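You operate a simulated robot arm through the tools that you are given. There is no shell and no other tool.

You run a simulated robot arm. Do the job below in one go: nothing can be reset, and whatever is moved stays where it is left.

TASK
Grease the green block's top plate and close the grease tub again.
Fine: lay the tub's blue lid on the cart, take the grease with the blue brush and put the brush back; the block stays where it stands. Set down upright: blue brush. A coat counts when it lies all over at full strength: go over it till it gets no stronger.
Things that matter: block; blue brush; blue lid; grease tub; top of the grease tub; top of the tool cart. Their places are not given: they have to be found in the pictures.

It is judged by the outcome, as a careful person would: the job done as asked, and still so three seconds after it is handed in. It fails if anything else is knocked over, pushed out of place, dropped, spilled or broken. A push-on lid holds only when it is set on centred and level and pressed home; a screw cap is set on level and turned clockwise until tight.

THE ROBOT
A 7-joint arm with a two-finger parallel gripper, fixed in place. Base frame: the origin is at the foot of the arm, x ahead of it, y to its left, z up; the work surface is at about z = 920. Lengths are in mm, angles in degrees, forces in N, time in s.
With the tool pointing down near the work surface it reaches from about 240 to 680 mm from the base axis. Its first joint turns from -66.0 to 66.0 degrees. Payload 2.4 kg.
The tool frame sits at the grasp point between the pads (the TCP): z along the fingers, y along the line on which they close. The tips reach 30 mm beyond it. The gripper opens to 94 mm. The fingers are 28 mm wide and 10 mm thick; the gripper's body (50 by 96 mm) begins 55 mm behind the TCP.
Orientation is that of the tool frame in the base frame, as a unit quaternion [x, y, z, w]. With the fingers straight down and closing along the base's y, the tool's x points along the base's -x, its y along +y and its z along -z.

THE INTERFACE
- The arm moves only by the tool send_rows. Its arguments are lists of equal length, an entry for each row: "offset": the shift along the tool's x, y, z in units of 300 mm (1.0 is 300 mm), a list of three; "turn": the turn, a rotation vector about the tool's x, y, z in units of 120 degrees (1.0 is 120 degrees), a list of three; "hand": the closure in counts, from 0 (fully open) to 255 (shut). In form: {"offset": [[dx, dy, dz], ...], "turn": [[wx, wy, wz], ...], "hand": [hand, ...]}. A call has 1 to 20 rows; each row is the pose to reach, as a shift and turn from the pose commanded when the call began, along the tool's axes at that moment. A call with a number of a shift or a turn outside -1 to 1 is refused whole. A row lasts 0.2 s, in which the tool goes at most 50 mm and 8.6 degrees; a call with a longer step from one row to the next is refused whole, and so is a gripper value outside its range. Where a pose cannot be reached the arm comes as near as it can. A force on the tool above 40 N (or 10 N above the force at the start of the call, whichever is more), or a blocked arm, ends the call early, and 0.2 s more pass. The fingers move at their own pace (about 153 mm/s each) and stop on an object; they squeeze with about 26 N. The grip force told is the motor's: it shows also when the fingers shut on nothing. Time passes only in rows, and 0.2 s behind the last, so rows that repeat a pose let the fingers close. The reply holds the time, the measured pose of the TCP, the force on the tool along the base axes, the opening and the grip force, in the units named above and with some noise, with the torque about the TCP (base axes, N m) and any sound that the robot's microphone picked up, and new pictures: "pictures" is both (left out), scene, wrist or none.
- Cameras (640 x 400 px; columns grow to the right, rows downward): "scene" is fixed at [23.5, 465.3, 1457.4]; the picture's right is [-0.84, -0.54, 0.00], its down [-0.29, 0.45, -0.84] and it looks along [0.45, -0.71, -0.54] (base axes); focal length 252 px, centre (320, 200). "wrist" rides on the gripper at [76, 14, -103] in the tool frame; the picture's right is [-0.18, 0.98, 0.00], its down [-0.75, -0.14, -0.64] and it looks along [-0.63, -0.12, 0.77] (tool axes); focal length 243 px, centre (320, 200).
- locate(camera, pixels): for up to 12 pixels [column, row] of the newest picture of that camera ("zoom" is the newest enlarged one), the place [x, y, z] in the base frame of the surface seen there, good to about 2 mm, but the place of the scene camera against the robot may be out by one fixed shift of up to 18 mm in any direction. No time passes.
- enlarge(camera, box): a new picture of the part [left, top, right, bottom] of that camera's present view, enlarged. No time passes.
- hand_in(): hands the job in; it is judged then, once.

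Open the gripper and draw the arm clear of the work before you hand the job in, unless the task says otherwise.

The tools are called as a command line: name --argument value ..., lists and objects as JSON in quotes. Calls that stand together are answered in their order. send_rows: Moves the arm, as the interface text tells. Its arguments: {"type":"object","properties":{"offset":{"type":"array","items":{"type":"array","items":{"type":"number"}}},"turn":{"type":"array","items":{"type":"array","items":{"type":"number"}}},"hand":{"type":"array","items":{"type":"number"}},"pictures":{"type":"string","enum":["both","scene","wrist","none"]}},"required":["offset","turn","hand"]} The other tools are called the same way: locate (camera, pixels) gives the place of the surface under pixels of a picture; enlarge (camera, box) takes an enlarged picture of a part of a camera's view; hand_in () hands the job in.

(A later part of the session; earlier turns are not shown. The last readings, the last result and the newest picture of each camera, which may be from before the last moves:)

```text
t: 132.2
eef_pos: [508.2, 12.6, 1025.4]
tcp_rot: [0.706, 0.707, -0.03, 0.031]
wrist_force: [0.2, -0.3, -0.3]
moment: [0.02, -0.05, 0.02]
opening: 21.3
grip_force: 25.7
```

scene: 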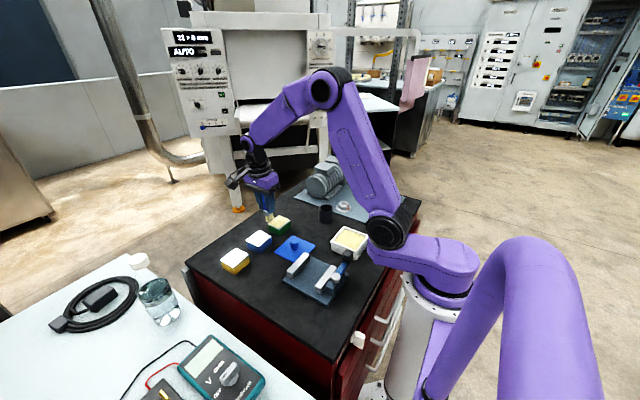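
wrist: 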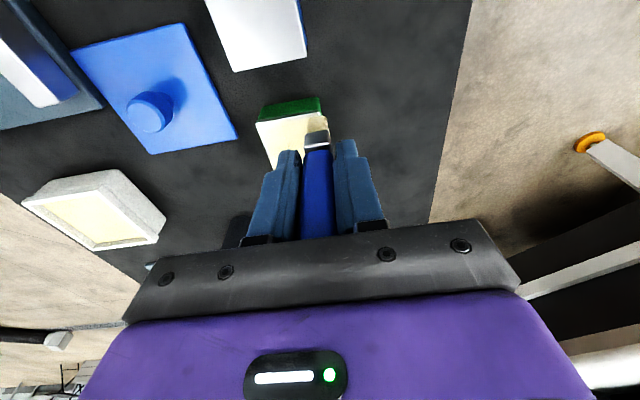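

send_rows --offset '[[0, 0, 0.004], [0, 0, 0.007]]' --turn '[[0, 0, 0], [0, 0, 0]]' --hand '[255, 255]' --pictures "none"

```text
t: 132.8
eef_pos: [508.0, 11.9, 1023.4]
tcp_rot: [0.706, 0.707, -0.03, 0.03]
wrist_force: [-0.5, 0.7, 0.3]
moment: [0.02, -0.02, -0.03]
opening: 21.2
grip_force: 26.3
```

Almost touching at z≈1024; lower 0.9 mm.

send_rows --offset '[[0, 0, 0.0015], [0, 0, 0.003]]' --turn '[[0, 0, 0], [0, 0, 0]]' --hand '[255, 255]' --pictures "none"

```text
t: 133.4
eef_pos: [509.8, 12.5, 1022.8]
tcp_rot: [0.707, 0.706, -0.03, 0.029]
wrist_force: [0.0, 0.0, -0.2]
moment: [0.02, 0.01, 0.05]
opening: 21.5
grip_force: 25.9
```

Still free; lower another 0.9 mm.

send_rows --offset '[[0, 0, 0.0015], [0, 0, 0.003]]' --turn '[[0, 0, 0], [0, 0, 0]]' --hand '[255, 255]' --pictures "none"

```text
t: 134.0
eef_pos: [510.3, 11.7, 1021.1]
tcp_rot: [0.706, 0.707, -0.03, 0.031]
wrist_force: [-2.6, 0.3, 8.8]
moment: [0.11, 0.16, 0.02]
opening: 21.1
grip_force: 26.0
```

Contact 9 N with the moment showing it's at the +y side — right on the edge. I stroke along the edge to x≈463 and back.

send_rows --offset '[[0, -0.016, 0], [0, -0.032, 0], [0, -0.048, 0], [0, -0.064, 0], [0, -0.08, 0], [0, -0.096, 0], [0, -0.112, 0], [0, -0.128, 0], [0, -0.144, 0], [0, -0.158, 0], [0.006, -0.158, 0], [0.006, -0.14, 0], [0.006, -0.12, 0], [0.006, -0.1, 0], [0.006, -0.08, 0], [0.006, -0.06, 0], [0.006, -0.04, 0], [0.006, -0.02, 0], [0.006, 0.0, 0]]' --turn '[[0, 0, 0], [0, 0, 0], [0, 0, 0], [0, 0, 0], [0, 0, 0], [0, 0, 0], [0, 0, 0], [0, 0, 0], [0, 0, 0], [0, 0, 0], [0, 0, 0], [0, 0, 0], [0, 0, 0], [0, 0, 0], [0, 0, 0], [0, 0, 0], [0, 0, 0], [0, 0, 0], [0, 0, 0]]' --hand '[255, 255, 255, 255, 255, 255, 255, 255, 255, 255, 255, 255, 255, 255, 255, 255, 255, 255, 255]' --pictures "scene"

enlarge --camera "scene" --box '[256, 190, 304, 235]'

```text
t: 138.0
eef_pos: [508.8, 14.6, 1021.5]
tcp_rot: [0.706, 0.707, -0.029, 0.03]
wrist_force: [-1.2, 0.6, 1.8]
moment: [0.01, 0.06, 0.01]
opening: 21.6
grip_force: 25.7
```

scene: 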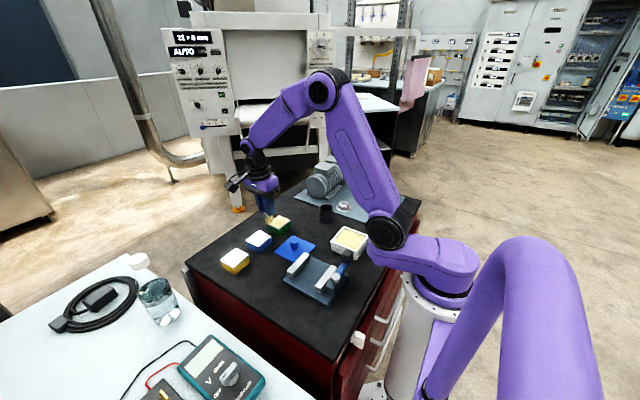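

```text
8.89 times, centred on (280, 212) of scene
```

zoom: 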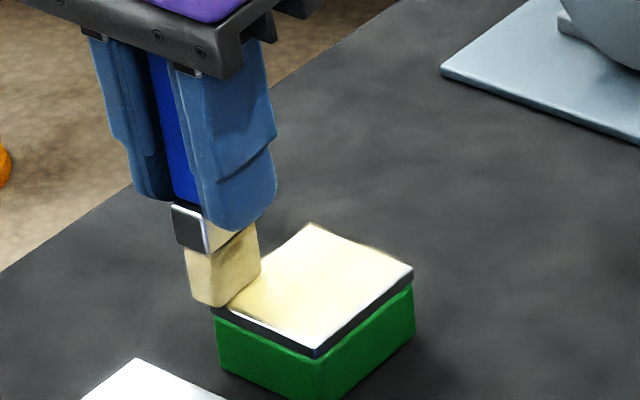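

Next the x≈510 edge: I lift slightly, level the brush (turn back 2.5°), move to x≈511.5 and touch down again.

send_rows --offset '[[0, 0, -0.007], [0, 0.005, -0.007], [-0.01, 0.005, -0.004], [-0.01, 0.005, -0.001]]' --turn '[[0, 0, 0], [0, 0.0208, 0], [0, 0.0208, 0], [0, 0.0208, 0]]' --hand '[255, 255, 255, 255]' --pictures "none"

```text
t: 139.0
eef_pos: [511.4, 10.9, 1022.8]
tcp_rot: [0.706, 0.707, -0.015, 0.015]
wrist_force: [-0.3, 0.5, -1.4]
moment: [0.0, 0.0, 0.01]
opening: 21.1
grip_force: 25.5
```

send_rows --offset '[[0, 0, 0.002], [0, 0, 0.003]]' --turn '[[0, 0, 0], [0, 0, 0]]' --hand '[255, 255]' --pictures "none"

```text
t: 139.6
eef_pos: [511.8, 11.6, 1021.5]
tcp_rot: [0.707, 0.707, -0.015, 0.015]
wrist_force: [-0.7, 0.3, 0.0]
moment: [-0.02, 0.03, 0.01]
opening: 21.3
grip_force: 26.1
```

Still free at z≈1021.6; lower 0.6 mm.

send_rows --offset '[[0, 0, 0.002]]' --turn '[[0, 0, 0]]' --hand '[255]' --pictures "scene"

enlarge --camera "scene" --box '[256, 195, 304, 235]'

```text
t: 140.0
eef_pos: [511.7, 10.4, 1021.8]
tcp_rot: [0.707, 0.707, -0.013, 0.014]
wrist_force: [-1.3, 1.0, 3.8]
moment: [0.08, 0.1, -0.02]
opening: 21.6
grip_force: 25.8
```

scene: 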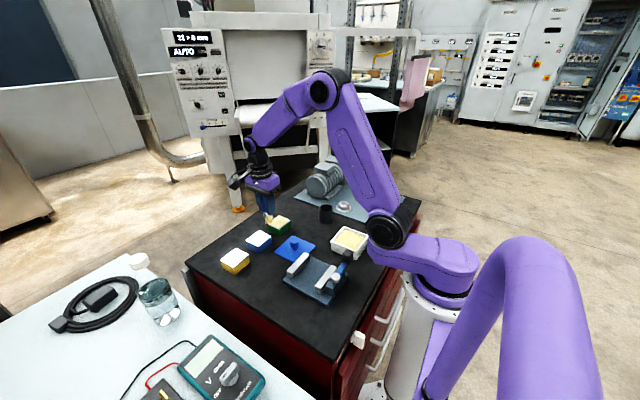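

```text
10.00 times, centred on (280, 215) of scene
```

zoom: 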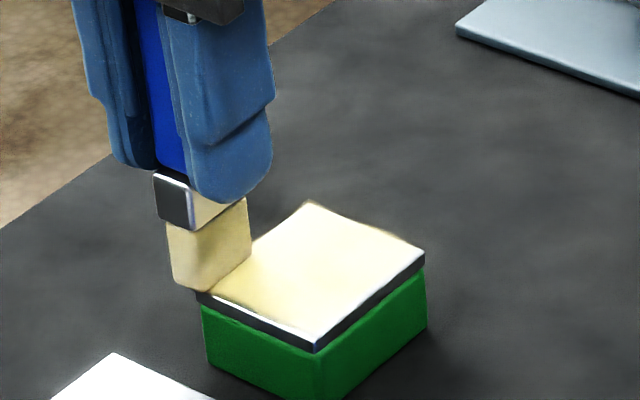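

5 N at the far corner. I stroke the x≈511 edge down to y≈-30 and back (compensating the tilt to keep height).

send_rows --offset '[[-0.016, 0, 0.0007], [-0.032, 0, 0.0014], [-0.048, 0, 0.0021], [-0.064, 0, 0.0028], [-0.08, 0, 0.0035], [-0.096, 0, 0.0042], [-0.112, 0, 0.0049], [-0.128, 0, 0.0056], [-0.144, 0, 0.0063], [-0.128, 0, 0.0056], [-0.112, 0, 0.0049], [-0.096, 0, 0.0042], [-0.08, 0, 0.0035], [-0.064, 0, 0.0028], [-0.048, 0, 0.0021], [-0.032, 0, 0.0014], [-0.016, 0, 0.0007], [0.0, 0, 0.0], [0.01, 0, -0.0004]]' --turn '[[0, 0, 0], [0, 0, 0], [0, 0, 0], [0, 0, 0], [0, 0, 0], [0, 0, 0], [0, 0, 0], [0, 0, 0], [0, 0, 0], [0, 0, 0], [0, 0, 0], [0, 0, 0], [0, 0, 0], [0, 0, 0], [0, 0, 0], [0, 0, 0], [0, 0, 0], [0, 0, 0], [0, 0, 0]]' --hand '[255, 255, 255, 255, 255, 255, 255, 255, 255, 255, 255, 255, 255, 255, 255, 255, 255, 255, 255]' --pictures "none"

```text
t: 144.0
eef_pos: [510.6, 16.0, 1020.8]
tcp_rot: [0.708, 0.706, -0.014, 0.013]
wrist_force: [0.1, -1.6, 5.0]
moment: [-0.11, -0.07, 0.0]
opening: 21.5
grip_force: 26.0
```

5 N still. I stroke the y≈18 edge to x≈462, then the x≈462 edge down to y≈-30.

send_rows --offset '[[0, -0.016, 0], [0, -0.032, 0], [0, -0.048, 0], [0, -0.064, 0], [0, -0.08, 0], [0, -0.096, 0], [0, -0.112, 0], [0, -0.128, 0], [0, -0.146, 0], [0, -0.162, 0], [-0.016, -0.162, 0.0007], [-0.032, -0.162, 0.0014], [-0.048, -0.162, 0.0021], [-0.064, -0.162, 0.0028], [-0.08, -0.162, 0.0035], [-0.096, -0.162, 0.0042], [-0.112, -0.162, 0.0049], [-0.128, -0.162, 0.0056], [-0.144, -0.162, 0.0063], [-0.158, -0.162, 0.0069]]' --turn '[[0, 0, 0], [0, 0, 0], [0, 0, 0], [0, 0, 0], [0, 0, 0], [0, 0, 0], [0, 0, 0], [0, 0, 0], [0, 0, 0], [0, 0, 0], [0, 0, 0], [0, 0, 0], [0, 0, 0], [0, 0, 0], [0, 0, 0], [0, 0, 0], [0, 0, 0], [0, 0, 0], [0, 0, 0], [0, 0, 0]]' --hand '[255, 255, 255, 255, 255, 255, 255, 255, 255, 255, 255, 255, 255, 255, 255, 255, 255, 255, 255, 255]' --pictures "none"

```text
t: 148.2
eef_pos: [462.5, -33.1, 1019.3]
tcp_rot: [0.707, 0.707, -0.014, 0.014]
wrist_force: [-0.5, 3.9, 8.6]
moment: [0.22, -0.01, 0.01]
opening: 21.4
grip_force: 25.7
```

9 N. Then the y≈-33 edge to x≈509, and an inner lane y≈-15 back.

send_rows --offset '[[0, 0.018, 0], [0, 0.036, 0], [0, 0.054, 0], [0, 0.072, 0], [0, 0.09, 0], [0, 0.108, 0], [0, 0.126, 0], [0, 0.144, 0], [0, 0.16, 0], [0.03, 0.16, -0.0013], [0.06, 0.16, -0.0026], [0.06, 0.142, -0.0026], [0.06, 0.124, -0.0026], [0.06, 0.106, -0.0026], [0.06, 0.088, -0.0026], [0.06, 0.07, -0.0026], [0.06, 0.052, -0.0026], [0.06, 0.034, -0.0026], [0.06, 0.016, -0.0026], [0.06, 0.0, -0.0026]]' --turn '[[0, 0, 0], [0, 0, 0], [0, 0, 0], [0, 0, 0], [0, 0, 0], [0, 0, 0], [0, 0, 0], [0, 0, 0], [0, 0, 0], [0, 0, 0], [0, 0, 0], [0, 0, 0], [0, 0, 0], [0, 0, 0], [0, 0, 0], [0, 0, 0], [0, 0, 0], [0, 0, 0], [0, 0, 0], [0, 0, 0]]' --hand '[255, 255, 255, 255, 255, 255, 255, 255, 255, 255, 255, 255, 255, 255, 255, 255, 255, 255, 255, 255]' --pictures "none"

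```text
t: 152.4
eef_pos: [460.9, -15.7, 1021.0]
tcp_rot: [0.707, 0.707, -0.015, 0.015]
wrist_force: [-0.1, -0.6, -0.3]
moment: [0.0, -0.01, 0.01]
opening: 21.2
grip_force: 25.4
```

I lift, level the tool again, and go to the same viewpoint as before (530,-45) to compare.

send_rows --offset '[[0, 0, -0.05], [-0.01, 0.05, -0.114], [-0.05, 0.14, -0.114], [-0.103, 0.227, -0.114], [-0.103, 0.227, -0.114]]' --turn '[[0, 0, 0], [0, 0.01, 0], [0, 0.0208, 0], [0, 0.0208, 0], [0, 0.0208, 0]]' --hand '[255, 255, 255, 255, 255]' --pictures "both"

enlarge --camera "wrist" --box '[190, 10, 310, 110]'

enlarge --camera "scene" --box '[264, 210, 296, 232]'

```text
t: 153.6
eef_pos: [530.6, -44.6, 1055.3]
tcp_rot: [0.707, 0.707, 0.001, -0.001]
wrist_force: [0.2, -0.1, -0.9]
moment: [-0.01, 0.02, -0.01]
opening: 21.5
grip_force: 26.2
```

scene: 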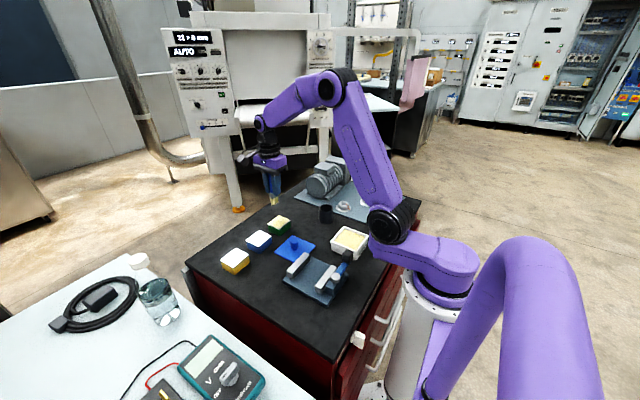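
wrist: 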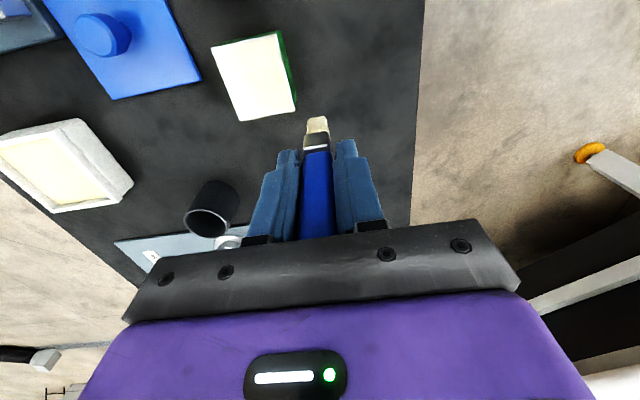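

```text
4.00 times, centred on (250, 60) of wrist
```

zoom: 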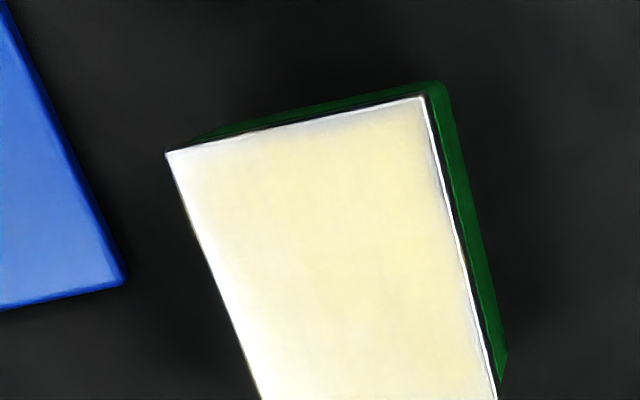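

```text
16.00 times, centred on (280, 221) of scene
```

zoom: 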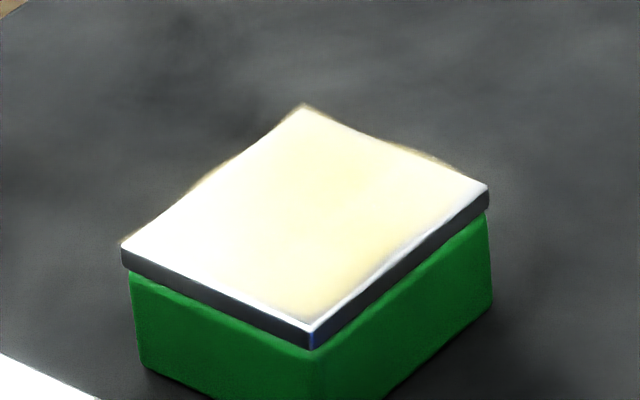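

No visible change against the previous inspection: the coat no longer gets stronger (the edge line is the bevel's shine). Now I prepare to return the brush; I measure the tip's offset from the TCP first.

enlarge --camera "scene" --box '[254, 160, 294, 212]'

locate --camera "wrist" --pixels '[[308, 121], [325, 119], [317, 118], [304, 137], [328, 136], [316, 126], [312, 145], [205, 222], [210, 183], [188, 215], [231, 215]]'

```text
7.69 times, centred on (274, 186) of scene
```

zoom: 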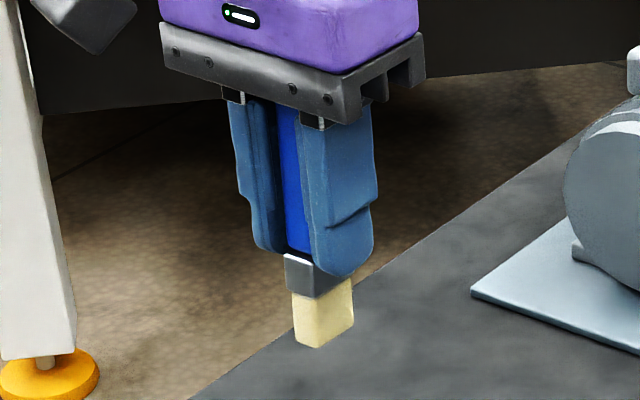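

```text
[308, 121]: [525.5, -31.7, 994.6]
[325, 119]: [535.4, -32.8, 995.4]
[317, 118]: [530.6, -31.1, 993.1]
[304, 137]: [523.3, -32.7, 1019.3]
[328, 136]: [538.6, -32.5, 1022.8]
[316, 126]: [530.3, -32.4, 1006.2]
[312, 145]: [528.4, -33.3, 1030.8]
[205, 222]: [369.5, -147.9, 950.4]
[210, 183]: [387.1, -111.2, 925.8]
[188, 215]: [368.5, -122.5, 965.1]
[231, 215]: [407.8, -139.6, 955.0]
```

Tip centre ≈ TCP + (0,+1.5). I carry the brush over the holder (TCP to (386,-135), z≈1078, tip ≈1009).

send_rows --offset '[[0, 0, -0.075], [-0.06, -0.096, -0.075], [-0.12, -0.192, -0.075], [-0.18, -0.288, -0.075], [-0.24, -0.384, -0.075], [-0.3, -0.48, -0.075], [-0.3, -0.48, -0.075]]' --turn '[[0, 0, 0], [0, 0, 0], [0, 0, 0], [0, 0, 0], [0, 0, 0], [0, 0, 0], [0, 0, 0]]' --hand '[255, 255, 255, 255, 255, 255, 255]' --pictures "both"

enlarge --camera "wrist" --box '[250, 60, 390, 180]'

enlarge --camera "scene" --box '[290, 150, 360, 230]'

```text
t: 155.2
eef_pos: [384.7, -136.2, 1079.0]
tcp_rot: [0.707, 0.707, 0.001, 0.0]
wrist_force: [0.6, -0.3, -0.6]
moment: [-0.01, 0.04, 0.0]
opening: 21.1
grip_force: 25.9
```

scene: 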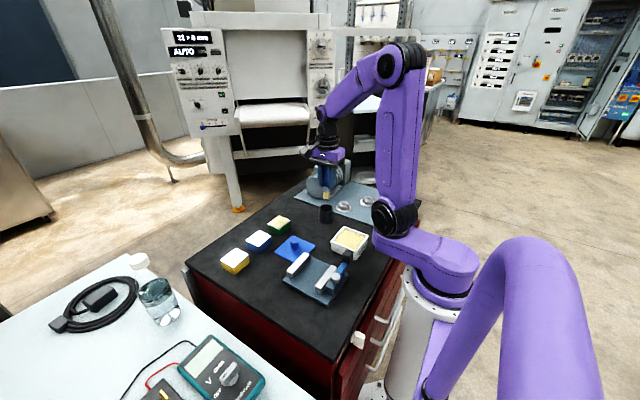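
wrist: 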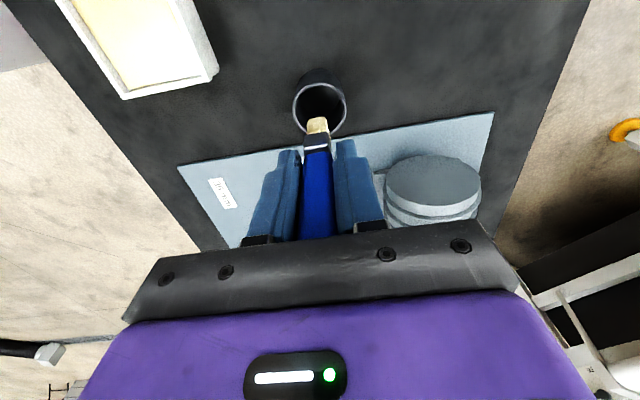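

```text
3.33 times, centred on (320, 120) of wrist
```

zoom: 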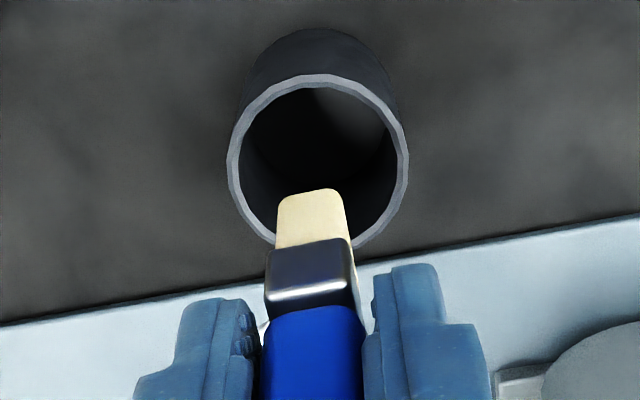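

```text
5.00 times, centred on (325, 190) of scene
```

zoom: 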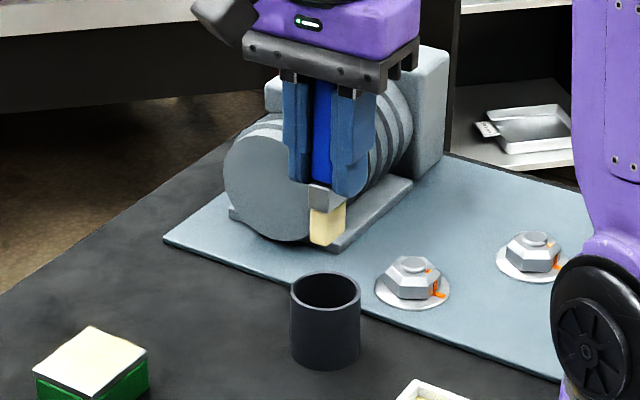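

I locate the rim points and the bristle tip in the scene zoom for a relative check.

locate --camera "zoom" --pixels '[[292, 292], [359, 290], [325, 273], [325, 311], [302, 278], [312, 240], [325, 243], [344, 232], [313, 212], [345, 208]]'

locate --camera "wrist" --pixels '[[293, 108], [345, 105], [320, 83], [301, 130], [338, 128], [308, 120], [326, 119], [317, 118]]'

```text
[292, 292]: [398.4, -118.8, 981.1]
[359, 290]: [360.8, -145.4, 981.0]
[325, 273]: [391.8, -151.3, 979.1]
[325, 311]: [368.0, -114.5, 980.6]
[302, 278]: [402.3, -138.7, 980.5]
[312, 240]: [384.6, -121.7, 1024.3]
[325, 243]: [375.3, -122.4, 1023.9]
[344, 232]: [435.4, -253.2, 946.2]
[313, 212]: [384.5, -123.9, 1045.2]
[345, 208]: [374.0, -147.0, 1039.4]
```

```text
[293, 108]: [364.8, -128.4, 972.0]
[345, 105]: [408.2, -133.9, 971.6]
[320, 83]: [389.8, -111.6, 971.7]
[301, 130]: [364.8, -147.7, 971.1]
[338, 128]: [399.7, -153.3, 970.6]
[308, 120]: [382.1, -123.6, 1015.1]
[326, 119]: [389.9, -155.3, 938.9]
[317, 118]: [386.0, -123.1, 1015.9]
```

The brush is ~1.5 mm too far -y relative to the rim's centre; I correct and lower it into the holder until the finger tips are ~10 mm above the rim first.

send_rows --offset '[[0.0055, 0.001, 0.0], [0.0055, 0.001, 0.05], [0.0055, 0.001, 0.1], [0.0055, 0.001, 0.15], [0.0055, 0.001, 0.19], [0.0055, 0.001, 0.215], [0.0055, 0.001, 0.215]]' --turn '[[0, 0, 0], [0, 0, 0], [0, 0, 0], [0, 0, 0], [0, 0, 0], [0, 0, 0], [0, 0, 0]]' --hand '[255, 255, 255, 255, 255, 255, 255]' --pictures "both"

enlarge --camera "scene" --box '[295, 170, 355, 235]'

enlarge --camera "wrist" --box '[250, 80, 390, 200]'

```text
t: 156.8
eef_pos: [386.5, -132.9, 1011.8]
tcp_rot: [0.707, 0.707, 0.001, -0.001]
wrist_force: [0.7, -0.1, -0.8]
moment: [0.02, 0.02, 0.02]
opening: 21.5
grip_force: 26.1
```

scene: 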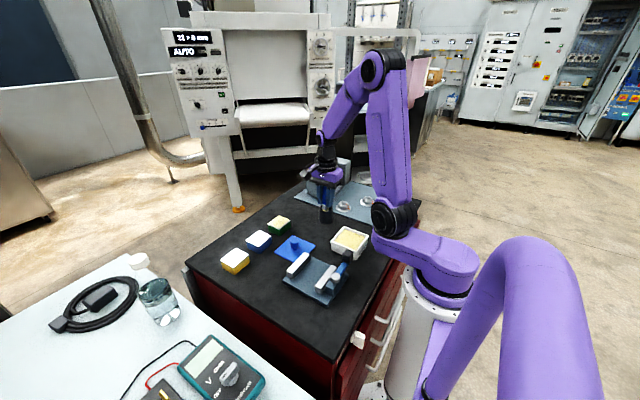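
wrist: 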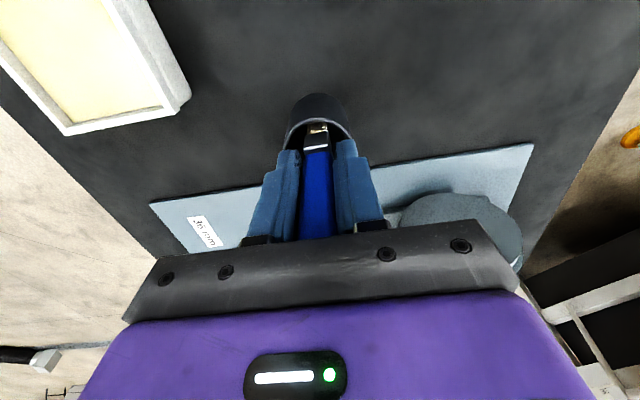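

```text
6.15 times, centred on (325, 202) of scene
```

zoom: 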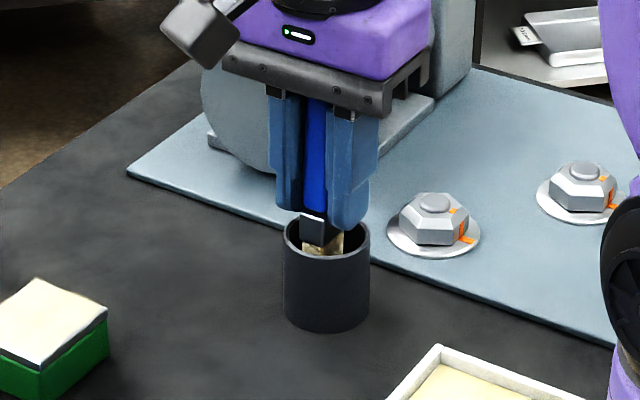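

```text
3.33 times, centred on (320, 140) of wrist
```

zoom: 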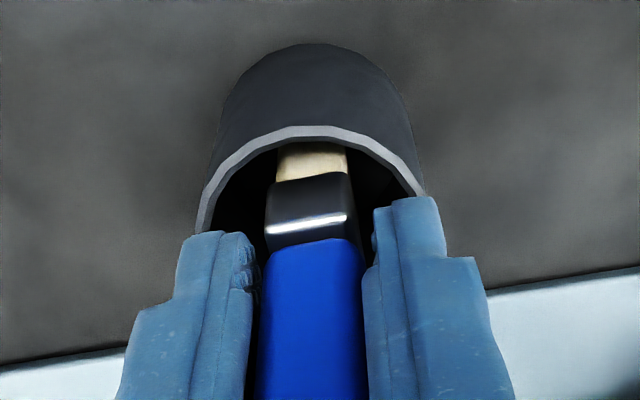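

The brush is inside the holder, centred; finger tips ~10 mm above the rim. I lower 7 mm more in small steps, watching force.

send_rows --offset '[[0, 0, 0.007], [0, 0, 0.014], [0, 0, 0.019], [0, 0, 0.024]]' --turn '[[0, 0, 0], [0, 0, 0], [0, 0, 0], [0, 0, 0]]' --hand '[255, 255, 255, 255]' --pictures "wrist"

enlarge --camera "scene" --box '[305, 190, 345, 225]'

```text
t: 157.8
eef_pos: [387.2, -131.4, 1007.5]
tcp_rot: [0.708, 0.707, 0.001, 0.0]
wrist_force: [0.1, -0.3, -0.7]
moment: [0.0, 0.0, -0.02]
opening: 21.1
grip_force: 25.8
```

wrist: 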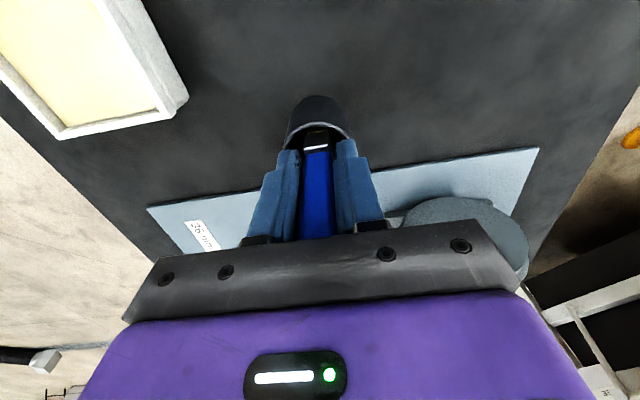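

```text
11.43 times, centred on (325, 208) of scene
```

zoom: 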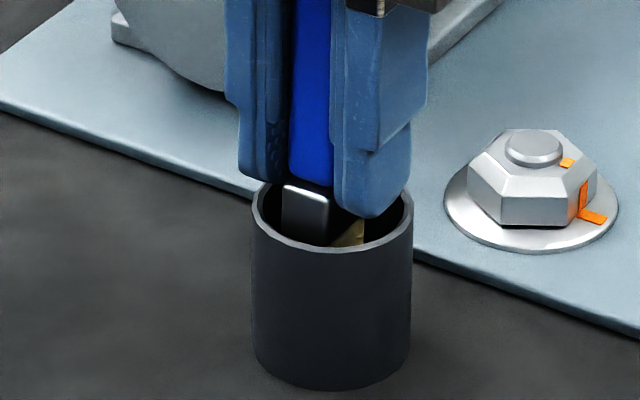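

I check the finger tips' height against the rim in this zoom.

locate --camera "zoom" --pixels '[[372, 212], [358, 205], [400, 190], [265, 176], [300, 246], [395, 228], [255, 215], [410, 215]]'

```text
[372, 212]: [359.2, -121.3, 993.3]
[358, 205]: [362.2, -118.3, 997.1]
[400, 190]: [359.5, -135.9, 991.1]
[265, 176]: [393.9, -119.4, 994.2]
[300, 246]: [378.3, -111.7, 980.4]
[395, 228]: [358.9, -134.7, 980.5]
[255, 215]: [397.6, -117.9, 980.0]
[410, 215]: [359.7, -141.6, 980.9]
```

Finger tips are still ~8 mm above the rim by this view. I lower another 2.7 mm and then release slowly so the brush slides the last few mm down.

send_rows --offset '[[0, 0, 0.005], [0, 0, 0.009]]' --turn '[[0, 0, 0], [0, 0, 0]]' --hand '[255, 255]' --pictures "none"

```text
t: 158.4
eef_pos: [387.0, -132.9, 1004.3]
tcp_rot: [0.707, 0.707, 0.001, -0.001]
wrist_force: [-0.3, 0.6, 0.1]
moment: [-0.03, 0.0, 0.01]
opening: 21.5
grip_force: 26.4
```

Now the slow release: closing count eased from 205 down to ~185.

send_rows --offset '[[0, 0, 0], [0, 0, 0], [0, 0, 0], [0, 0, 0], [0, 0, 0], [0, 0, 0], [0, 0, 0], [0, 0, 0], [0, 0, 0]]' --turn '[[0, 0, 0], [0, 0, 0], [0, 0, 0], [0, 0, 0], [0, 0, 0], [0, 0, 0], [0, 0, 0], [0, 0, 0], [0, 0, 0]]' --hand '[210, 203, 200, 198, 197, 196, 195, 193, 190]' --pictures "both"

enlarge --camera "scene" --box '[300, 170, 350, 230]'

enlarge --camera "wrist" --box '[250, 80, 390, 240]'

```text
t: 160.4
eef_pos: [386.4, -132.7, 1005.5]
tcp_rot: [0.707, 0.707, 0.002, 0.0]
wrist_force: [0.5, -0.2, -0.4]
moment: [0.04, -0.02, -0.01]
opening: 24.0
grip_force: 0.0
```

scene: 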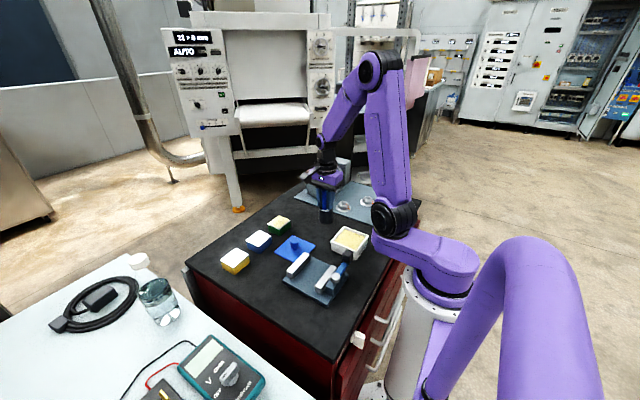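
wrist: 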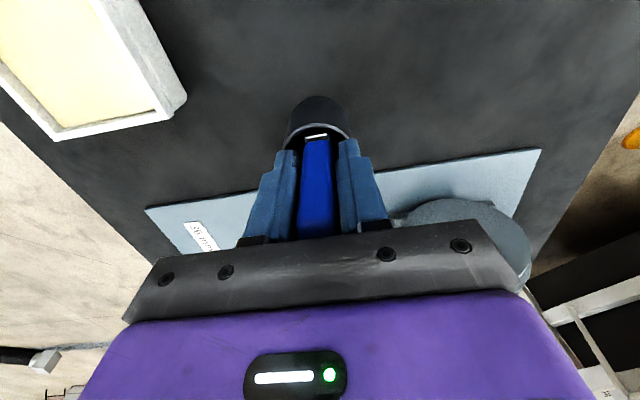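

```text
6.67 times, centred on (325, 200) of scene
```

zoom: 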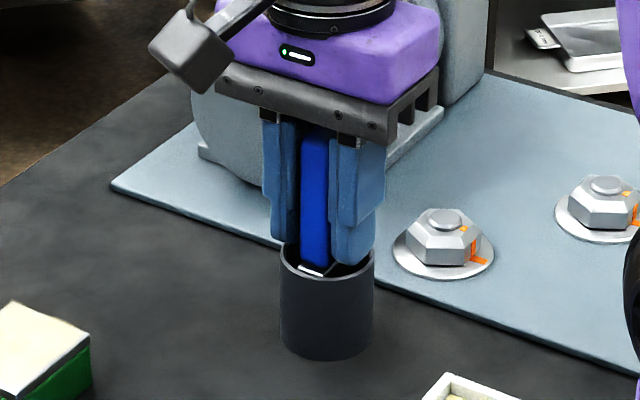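

```text
2.50 times, centred on (320, 160) of wrist
```

zoom: 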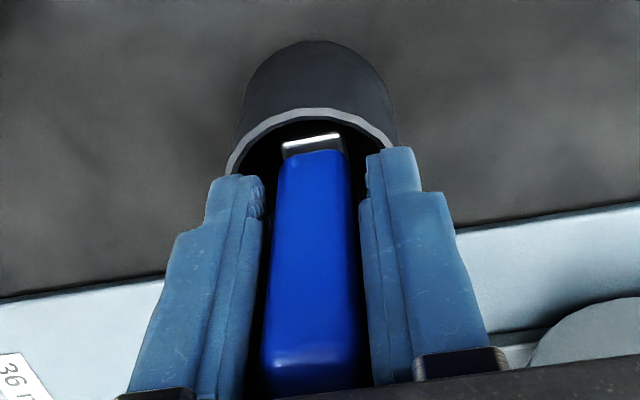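

The brush has slid down onto its seat in the holder. I open to ~50 mm and rise straight up by 75 mm.

send_rows --offset '[[0, 0, 0], [0, 0, 0], [0, 0, 0], [0, 0, -0.05], [0, 0, -0.1], [0, 0, -0.17], [0, 0, -0.25], [0, 0, -0.25]]' --turn '[[0, 0, 0], [0, 0, 0], [0, 0, 0], [0, 0, 0], [0, 0, 0], [0, 0, 0], [0, 0, 0], [0, 0, 0]]' --hand '[175, 150, 120, 120, 120, 120, 120, 120]' --pictures "both"

enlarge --camera "scene" --box '[300, 170, 350, 230]'

enlarge --camera "wrist" --box '[250, 80, 390, 200]'

```text
t: 162.2
eef_pos: [384.7, -133.9, 1080.6]
tcp_rot: [0.707, 0.707, 0.001, 0.0]
wrist_force: [0.4, -0.4, -0.1]
moment: [0.01, 0.02, 0.0]
opening: 49.9
grip_force: 0.1
```

scene: 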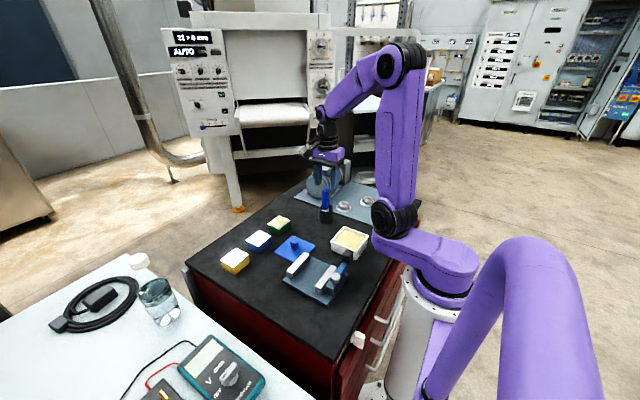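
wrist: 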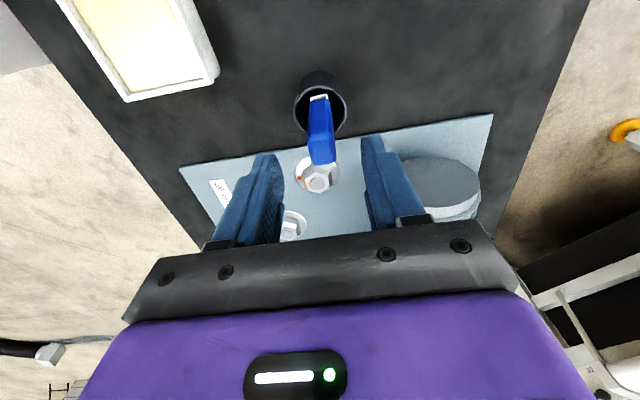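

```text
6.67 times, centred on (325, 200) of scene
```

zoom: 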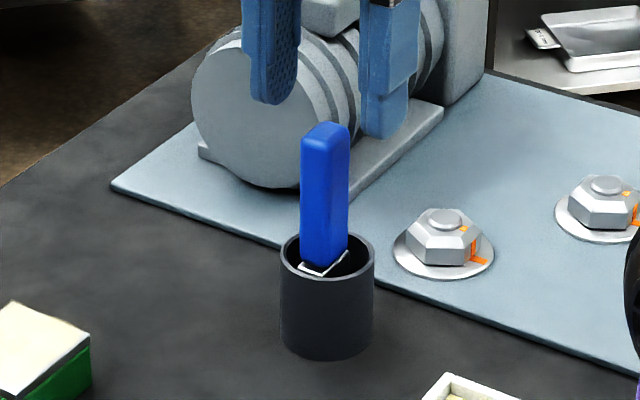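

```text
3.33 times, centred on (320, 140) of wrist
```

zoom: 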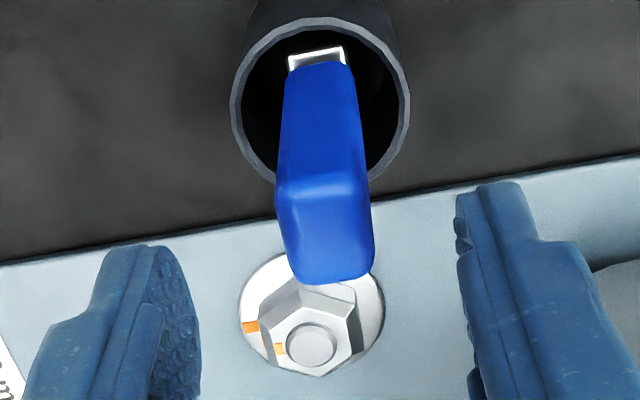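

The brush stands upright in its holder. Now I go over the lid at (387,41) to look at it.

send_rows --offset '[[0.0, 0, -0.05], [0.12, 0, -0.05], [0.24, 0, -0.05], [0.36, 0, -0.03], [0.48, 0.001, 0.03], [0.58, 0.002, 0.1], [0.58, 0.002, 0.13], [0.58, 0.002, 0.13]]' --turn '[[0, 0, 0], [0, 0, 0], [0, 0, 0], [0, 0, 0], [0, 0, 0], [0, 0, 0], [0, 0, 0], [0, 0, 0]]' --hand '[120, 120, 120, 120, 120, 120, 120, 120]' --pictures "both"

enlarge --camera "wrist" --box '[220, 50, 420, 180]'

```text
t: 164.0
eef_pos: [387.2, 41.0, 1039.3]
tcp_rot: [0.707, 0.707, 0.001, 0.0]
wrist_force: [0.2, -0.4, 0.5]
moment: [0.02, 0.02, 0.0]
opening: 50.0
grip_force: 0.0
```

scene: 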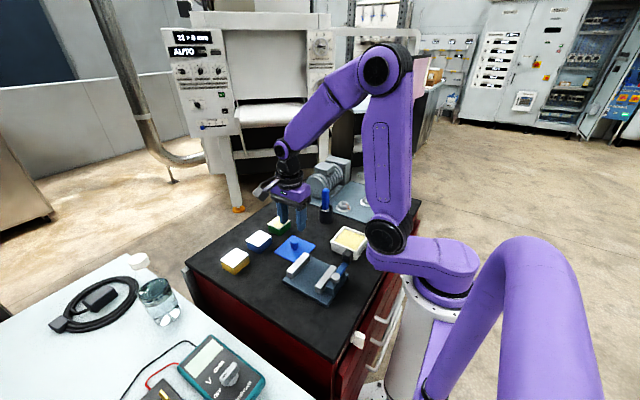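
wrist: 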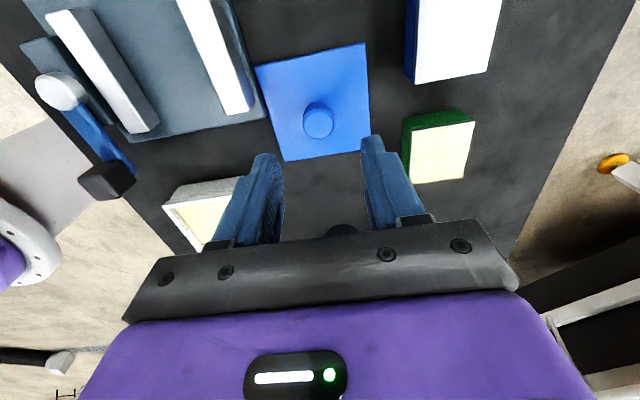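

```text
3.08 times, centred on (320, 115) of wrist
```

zoom: 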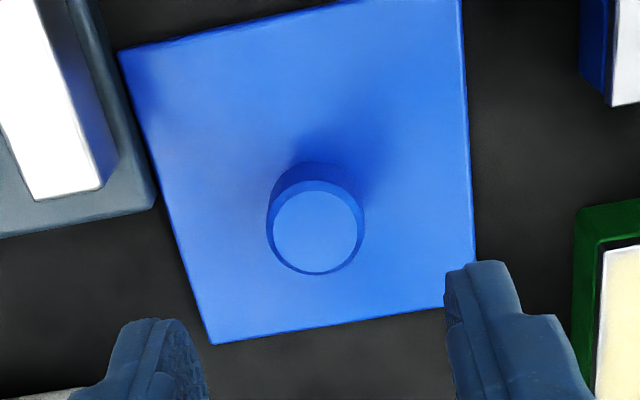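

The knob (zoom (318,229)) is right on the tool axis. I locate knob and lid edges for yaw and height.

locate --camera "zoom" --pixels '[[318, 229], [272, 229], [360, 226], [125, 58], [458, 6], [214, 338], [441, 303], [160, 180], [468, 150], [300, 28], [330, 323]]'

```text
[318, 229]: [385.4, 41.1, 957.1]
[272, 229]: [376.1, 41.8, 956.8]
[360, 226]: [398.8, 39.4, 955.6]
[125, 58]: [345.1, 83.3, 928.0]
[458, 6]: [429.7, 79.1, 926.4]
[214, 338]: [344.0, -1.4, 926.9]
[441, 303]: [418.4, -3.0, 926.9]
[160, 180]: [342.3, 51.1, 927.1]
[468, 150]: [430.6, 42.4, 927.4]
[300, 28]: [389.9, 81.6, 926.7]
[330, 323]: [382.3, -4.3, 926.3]
```

Lid centre ≈(387,41), yaw ≈0. I descend 79 mm around the knob and narrow the fingers.

send_rows --offset '[[0, 0, 0.08], [0, 0, 0.16], [0, 0, 0.22], [0, 0, 0.25], [0, 0, 0.265], [0, 0, 0.265], [0, 0, 0.265]]' --turn '[[0, 0, 0], [0, 0, 0], [0, 0, 0], [0, 0, 0], [0, 0, 0], [0, 0, 0], [0, 0, 0]]' --hand '[120, 120, 120, 120, 140, 163, 163]' --pictures "wrist"

enlarge --camera "wrist" --box '[240, 110, 400, 230]'

```text
t: 165.6
eef_pos: [387.0, 41.5, 960.5]
tcp_rot: [0.707, 0.707, 0.001, 0.0]
wrist_force: [-0.2, -0.7, 0.0]
moment: [-0.01, -0.06, -0.04]
opening: 34.0
grip_force: 0.0
```

wrist: 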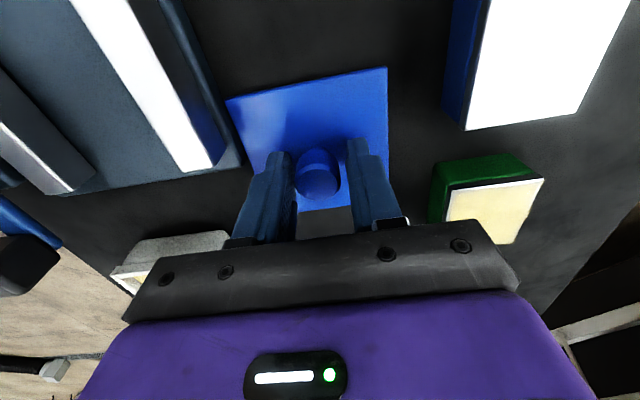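

```text
3.33 times, centred on (320, 170) of wrist
```

zoom: 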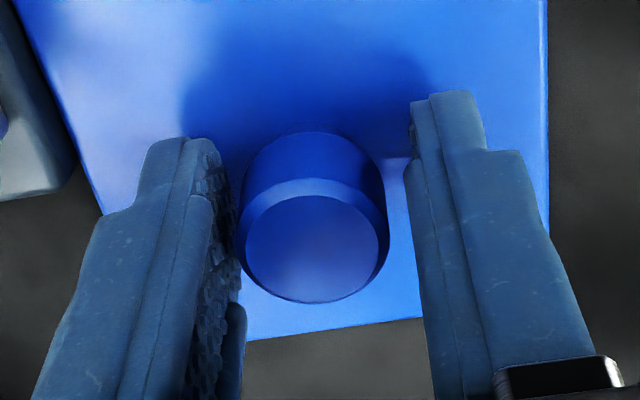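

The knob is ~1 mm toward -x of the tool axis; I shift by that and close.

send_rows --offset '[[0, -0.0033, 0], [0, -0.0033, 0], [0, -0.0033, 0], [0, -0.0033, 0], [0, -0.0033, 0], [0, -0.0033, 0]]' --turn '[[0, 0, 0], [0, 0, 0], [0, 0, 0], [0, 0, 0], [0, 0, 0], [0, 0, 0]]' --hand '[170, 180, 195, 255, 255, 255]' --pictures "wrist"

enlarge --camera "wrist" --box '[210, 50, 410, 220]'

```text
t: 167.0
eef_pos: [386.7, 40.2, 961.5]
tcp_rot: [0.707, 0.708, 0.001, -0.001]
wrist_force: [-0.8, -0.2, 3.9]
moment: [-0.02, 0.18, -0.01]
opening: 24.7
grip_force: 25.7
```

wrist: 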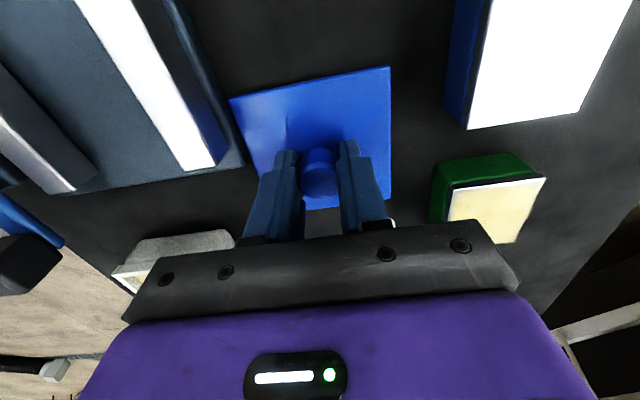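

```text
2.35 times, centred on (310, 135) of wrist
```

zoom: 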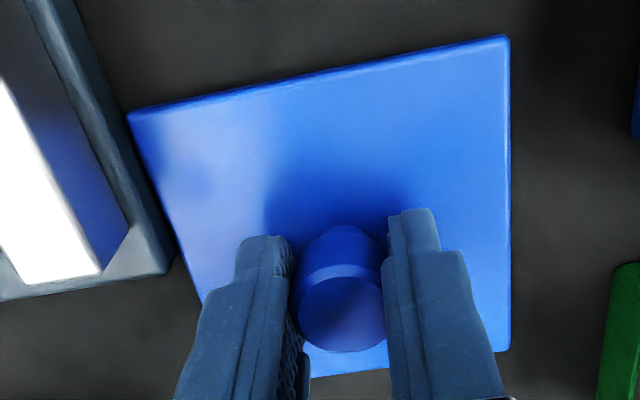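

Firm grip, lid in the same attitude relative to the fingers as at removal. I lift it straight up and carry it over the tub, still high (lid ≈1025).

send_rows --offset '[[0, 0, -0.02], [0, 0, -0.07], [0, 0, -0.14], [0, 0, -0.22], [0, 0, -0.3], [-0.063, -0.087, -0.32], [-0.126, -0.174, -0.32], [-0.189, -0.26, -0.32], [-0.252, -0.347, -0.32], [-0.3147, -0.434, -0.32], [-0.3147, -0.434, -0.32]]' --turn '[[0, 0, 0], [0, 0, 0], [0, 0, 0], [0, 0, 0], [0, 0, 0], [0, 0, 0], [0, 0, 0], [0, 0, 0], [0, 0, 0], [0, 0, 0], [0, 0, 0]]' --hand '[255, 255, 255, 255, 255, 255, 255, 255, 255, 255, 255]' --pictures "both"

enlarge --camera "wrist" --box '[210, 30, 410, 220]'

enlarge --camera "scene" --box '[300, 180, 400, 270]'

```text
t: 169.4
eef_pos: [255.8, -52.1, 1056.9]
tcp_rot: [0.706, 0.708, 0.001, -0.001]
wrist_force: [1.1, 0.4, -0.9]
moment: [0.04, 0.01, 0.02]
opening: 24.6
grip_force: 25.9
```

scene: 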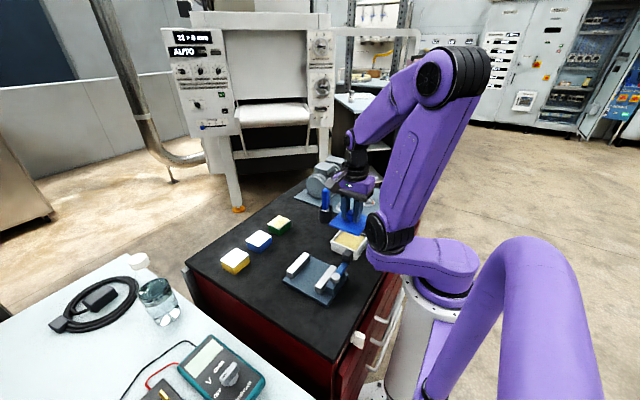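
wrist: 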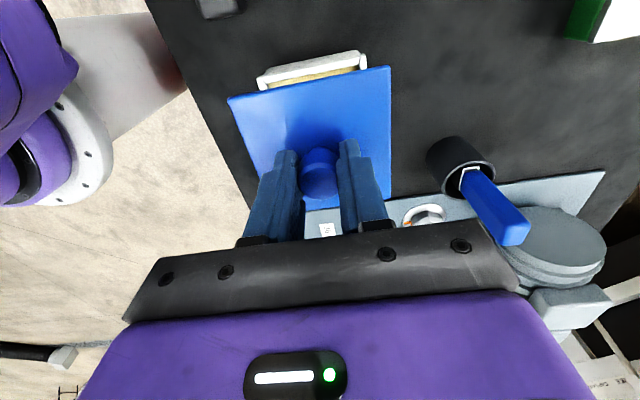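

```text
2.11 times, centred on (310, 125) of wrist
```

zoom: 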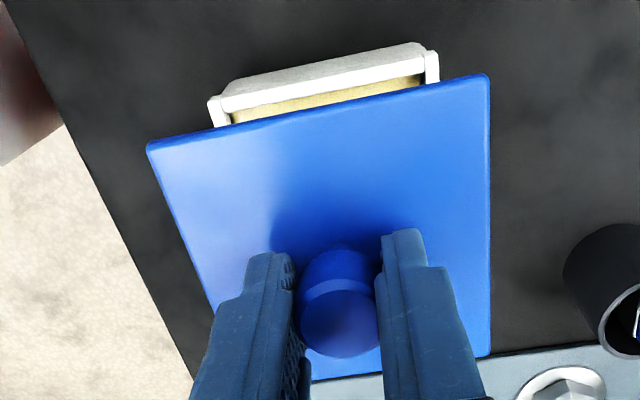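

```text
4.44 times, centred on (350, 225) of scene
```

zoom: 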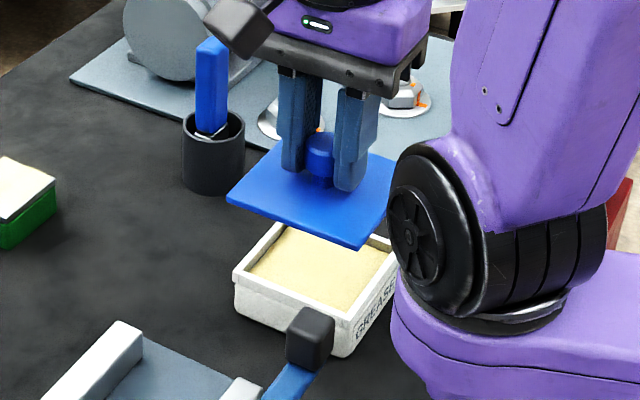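

Alignment looks identical to the moment of removal. I measure lid corners against the tub's visible rim corners to check centring.

enlarge --camera "wrist" --box '[220, 40, 400, 130]'

```text
3.56 times, centred on (310, 85) of wrist
```

zoom: 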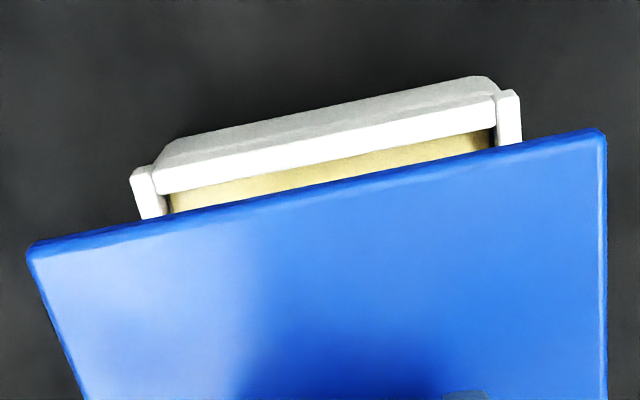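

locate --camera "zoom" --pixels '[[32, 252], [602, 135], [140, 180], [136, 172], [508, 98], [514, 95], [150, 210], [512, 135], [330, 195], [330, 150], [140, 200], [516, 120]]'

```text
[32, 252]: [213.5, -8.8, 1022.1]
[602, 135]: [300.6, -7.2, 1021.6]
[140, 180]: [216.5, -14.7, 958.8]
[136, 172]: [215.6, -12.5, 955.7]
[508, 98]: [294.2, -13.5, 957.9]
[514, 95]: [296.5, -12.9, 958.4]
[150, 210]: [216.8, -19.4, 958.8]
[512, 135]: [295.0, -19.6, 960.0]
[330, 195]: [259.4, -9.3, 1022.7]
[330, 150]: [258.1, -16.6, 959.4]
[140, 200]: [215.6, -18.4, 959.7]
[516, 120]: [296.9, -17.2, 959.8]
```

I take more points along both +y edges and the side edges to average the offset.

locate --camera "zoom" --pixels '[[100, 236], [200, 215], [300, 195], [450, 164], [550, 143], [250, 154], [300, 143], [330, 136], [380, 126], [420, 117]]'

locate --camera "zoom" --pixels '[[50, 300], [66, 350], [604, 200], [604, 300], [133, 178], [137, 195], [519, 105], [521, 130]]'

```text
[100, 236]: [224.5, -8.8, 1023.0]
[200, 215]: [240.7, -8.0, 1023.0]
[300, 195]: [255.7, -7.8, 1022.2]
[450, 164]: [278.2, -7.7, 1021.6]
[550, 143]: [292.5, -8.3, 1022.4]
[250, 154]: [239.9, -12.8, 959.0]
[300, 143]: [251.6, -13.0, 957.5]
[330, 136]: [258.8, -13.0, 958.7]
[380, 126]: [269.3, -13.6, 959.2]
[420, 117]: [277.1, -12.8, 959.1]
```

```text
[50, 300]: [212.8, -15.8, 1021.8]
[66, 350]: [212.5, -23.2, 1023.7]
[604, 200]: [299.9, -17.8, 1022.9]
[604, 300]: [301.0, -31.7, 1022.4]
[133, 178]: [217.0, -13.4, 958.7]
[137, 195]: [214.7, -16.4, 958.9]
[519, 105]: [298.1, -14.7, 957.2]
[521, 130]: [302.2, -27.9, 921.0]
```

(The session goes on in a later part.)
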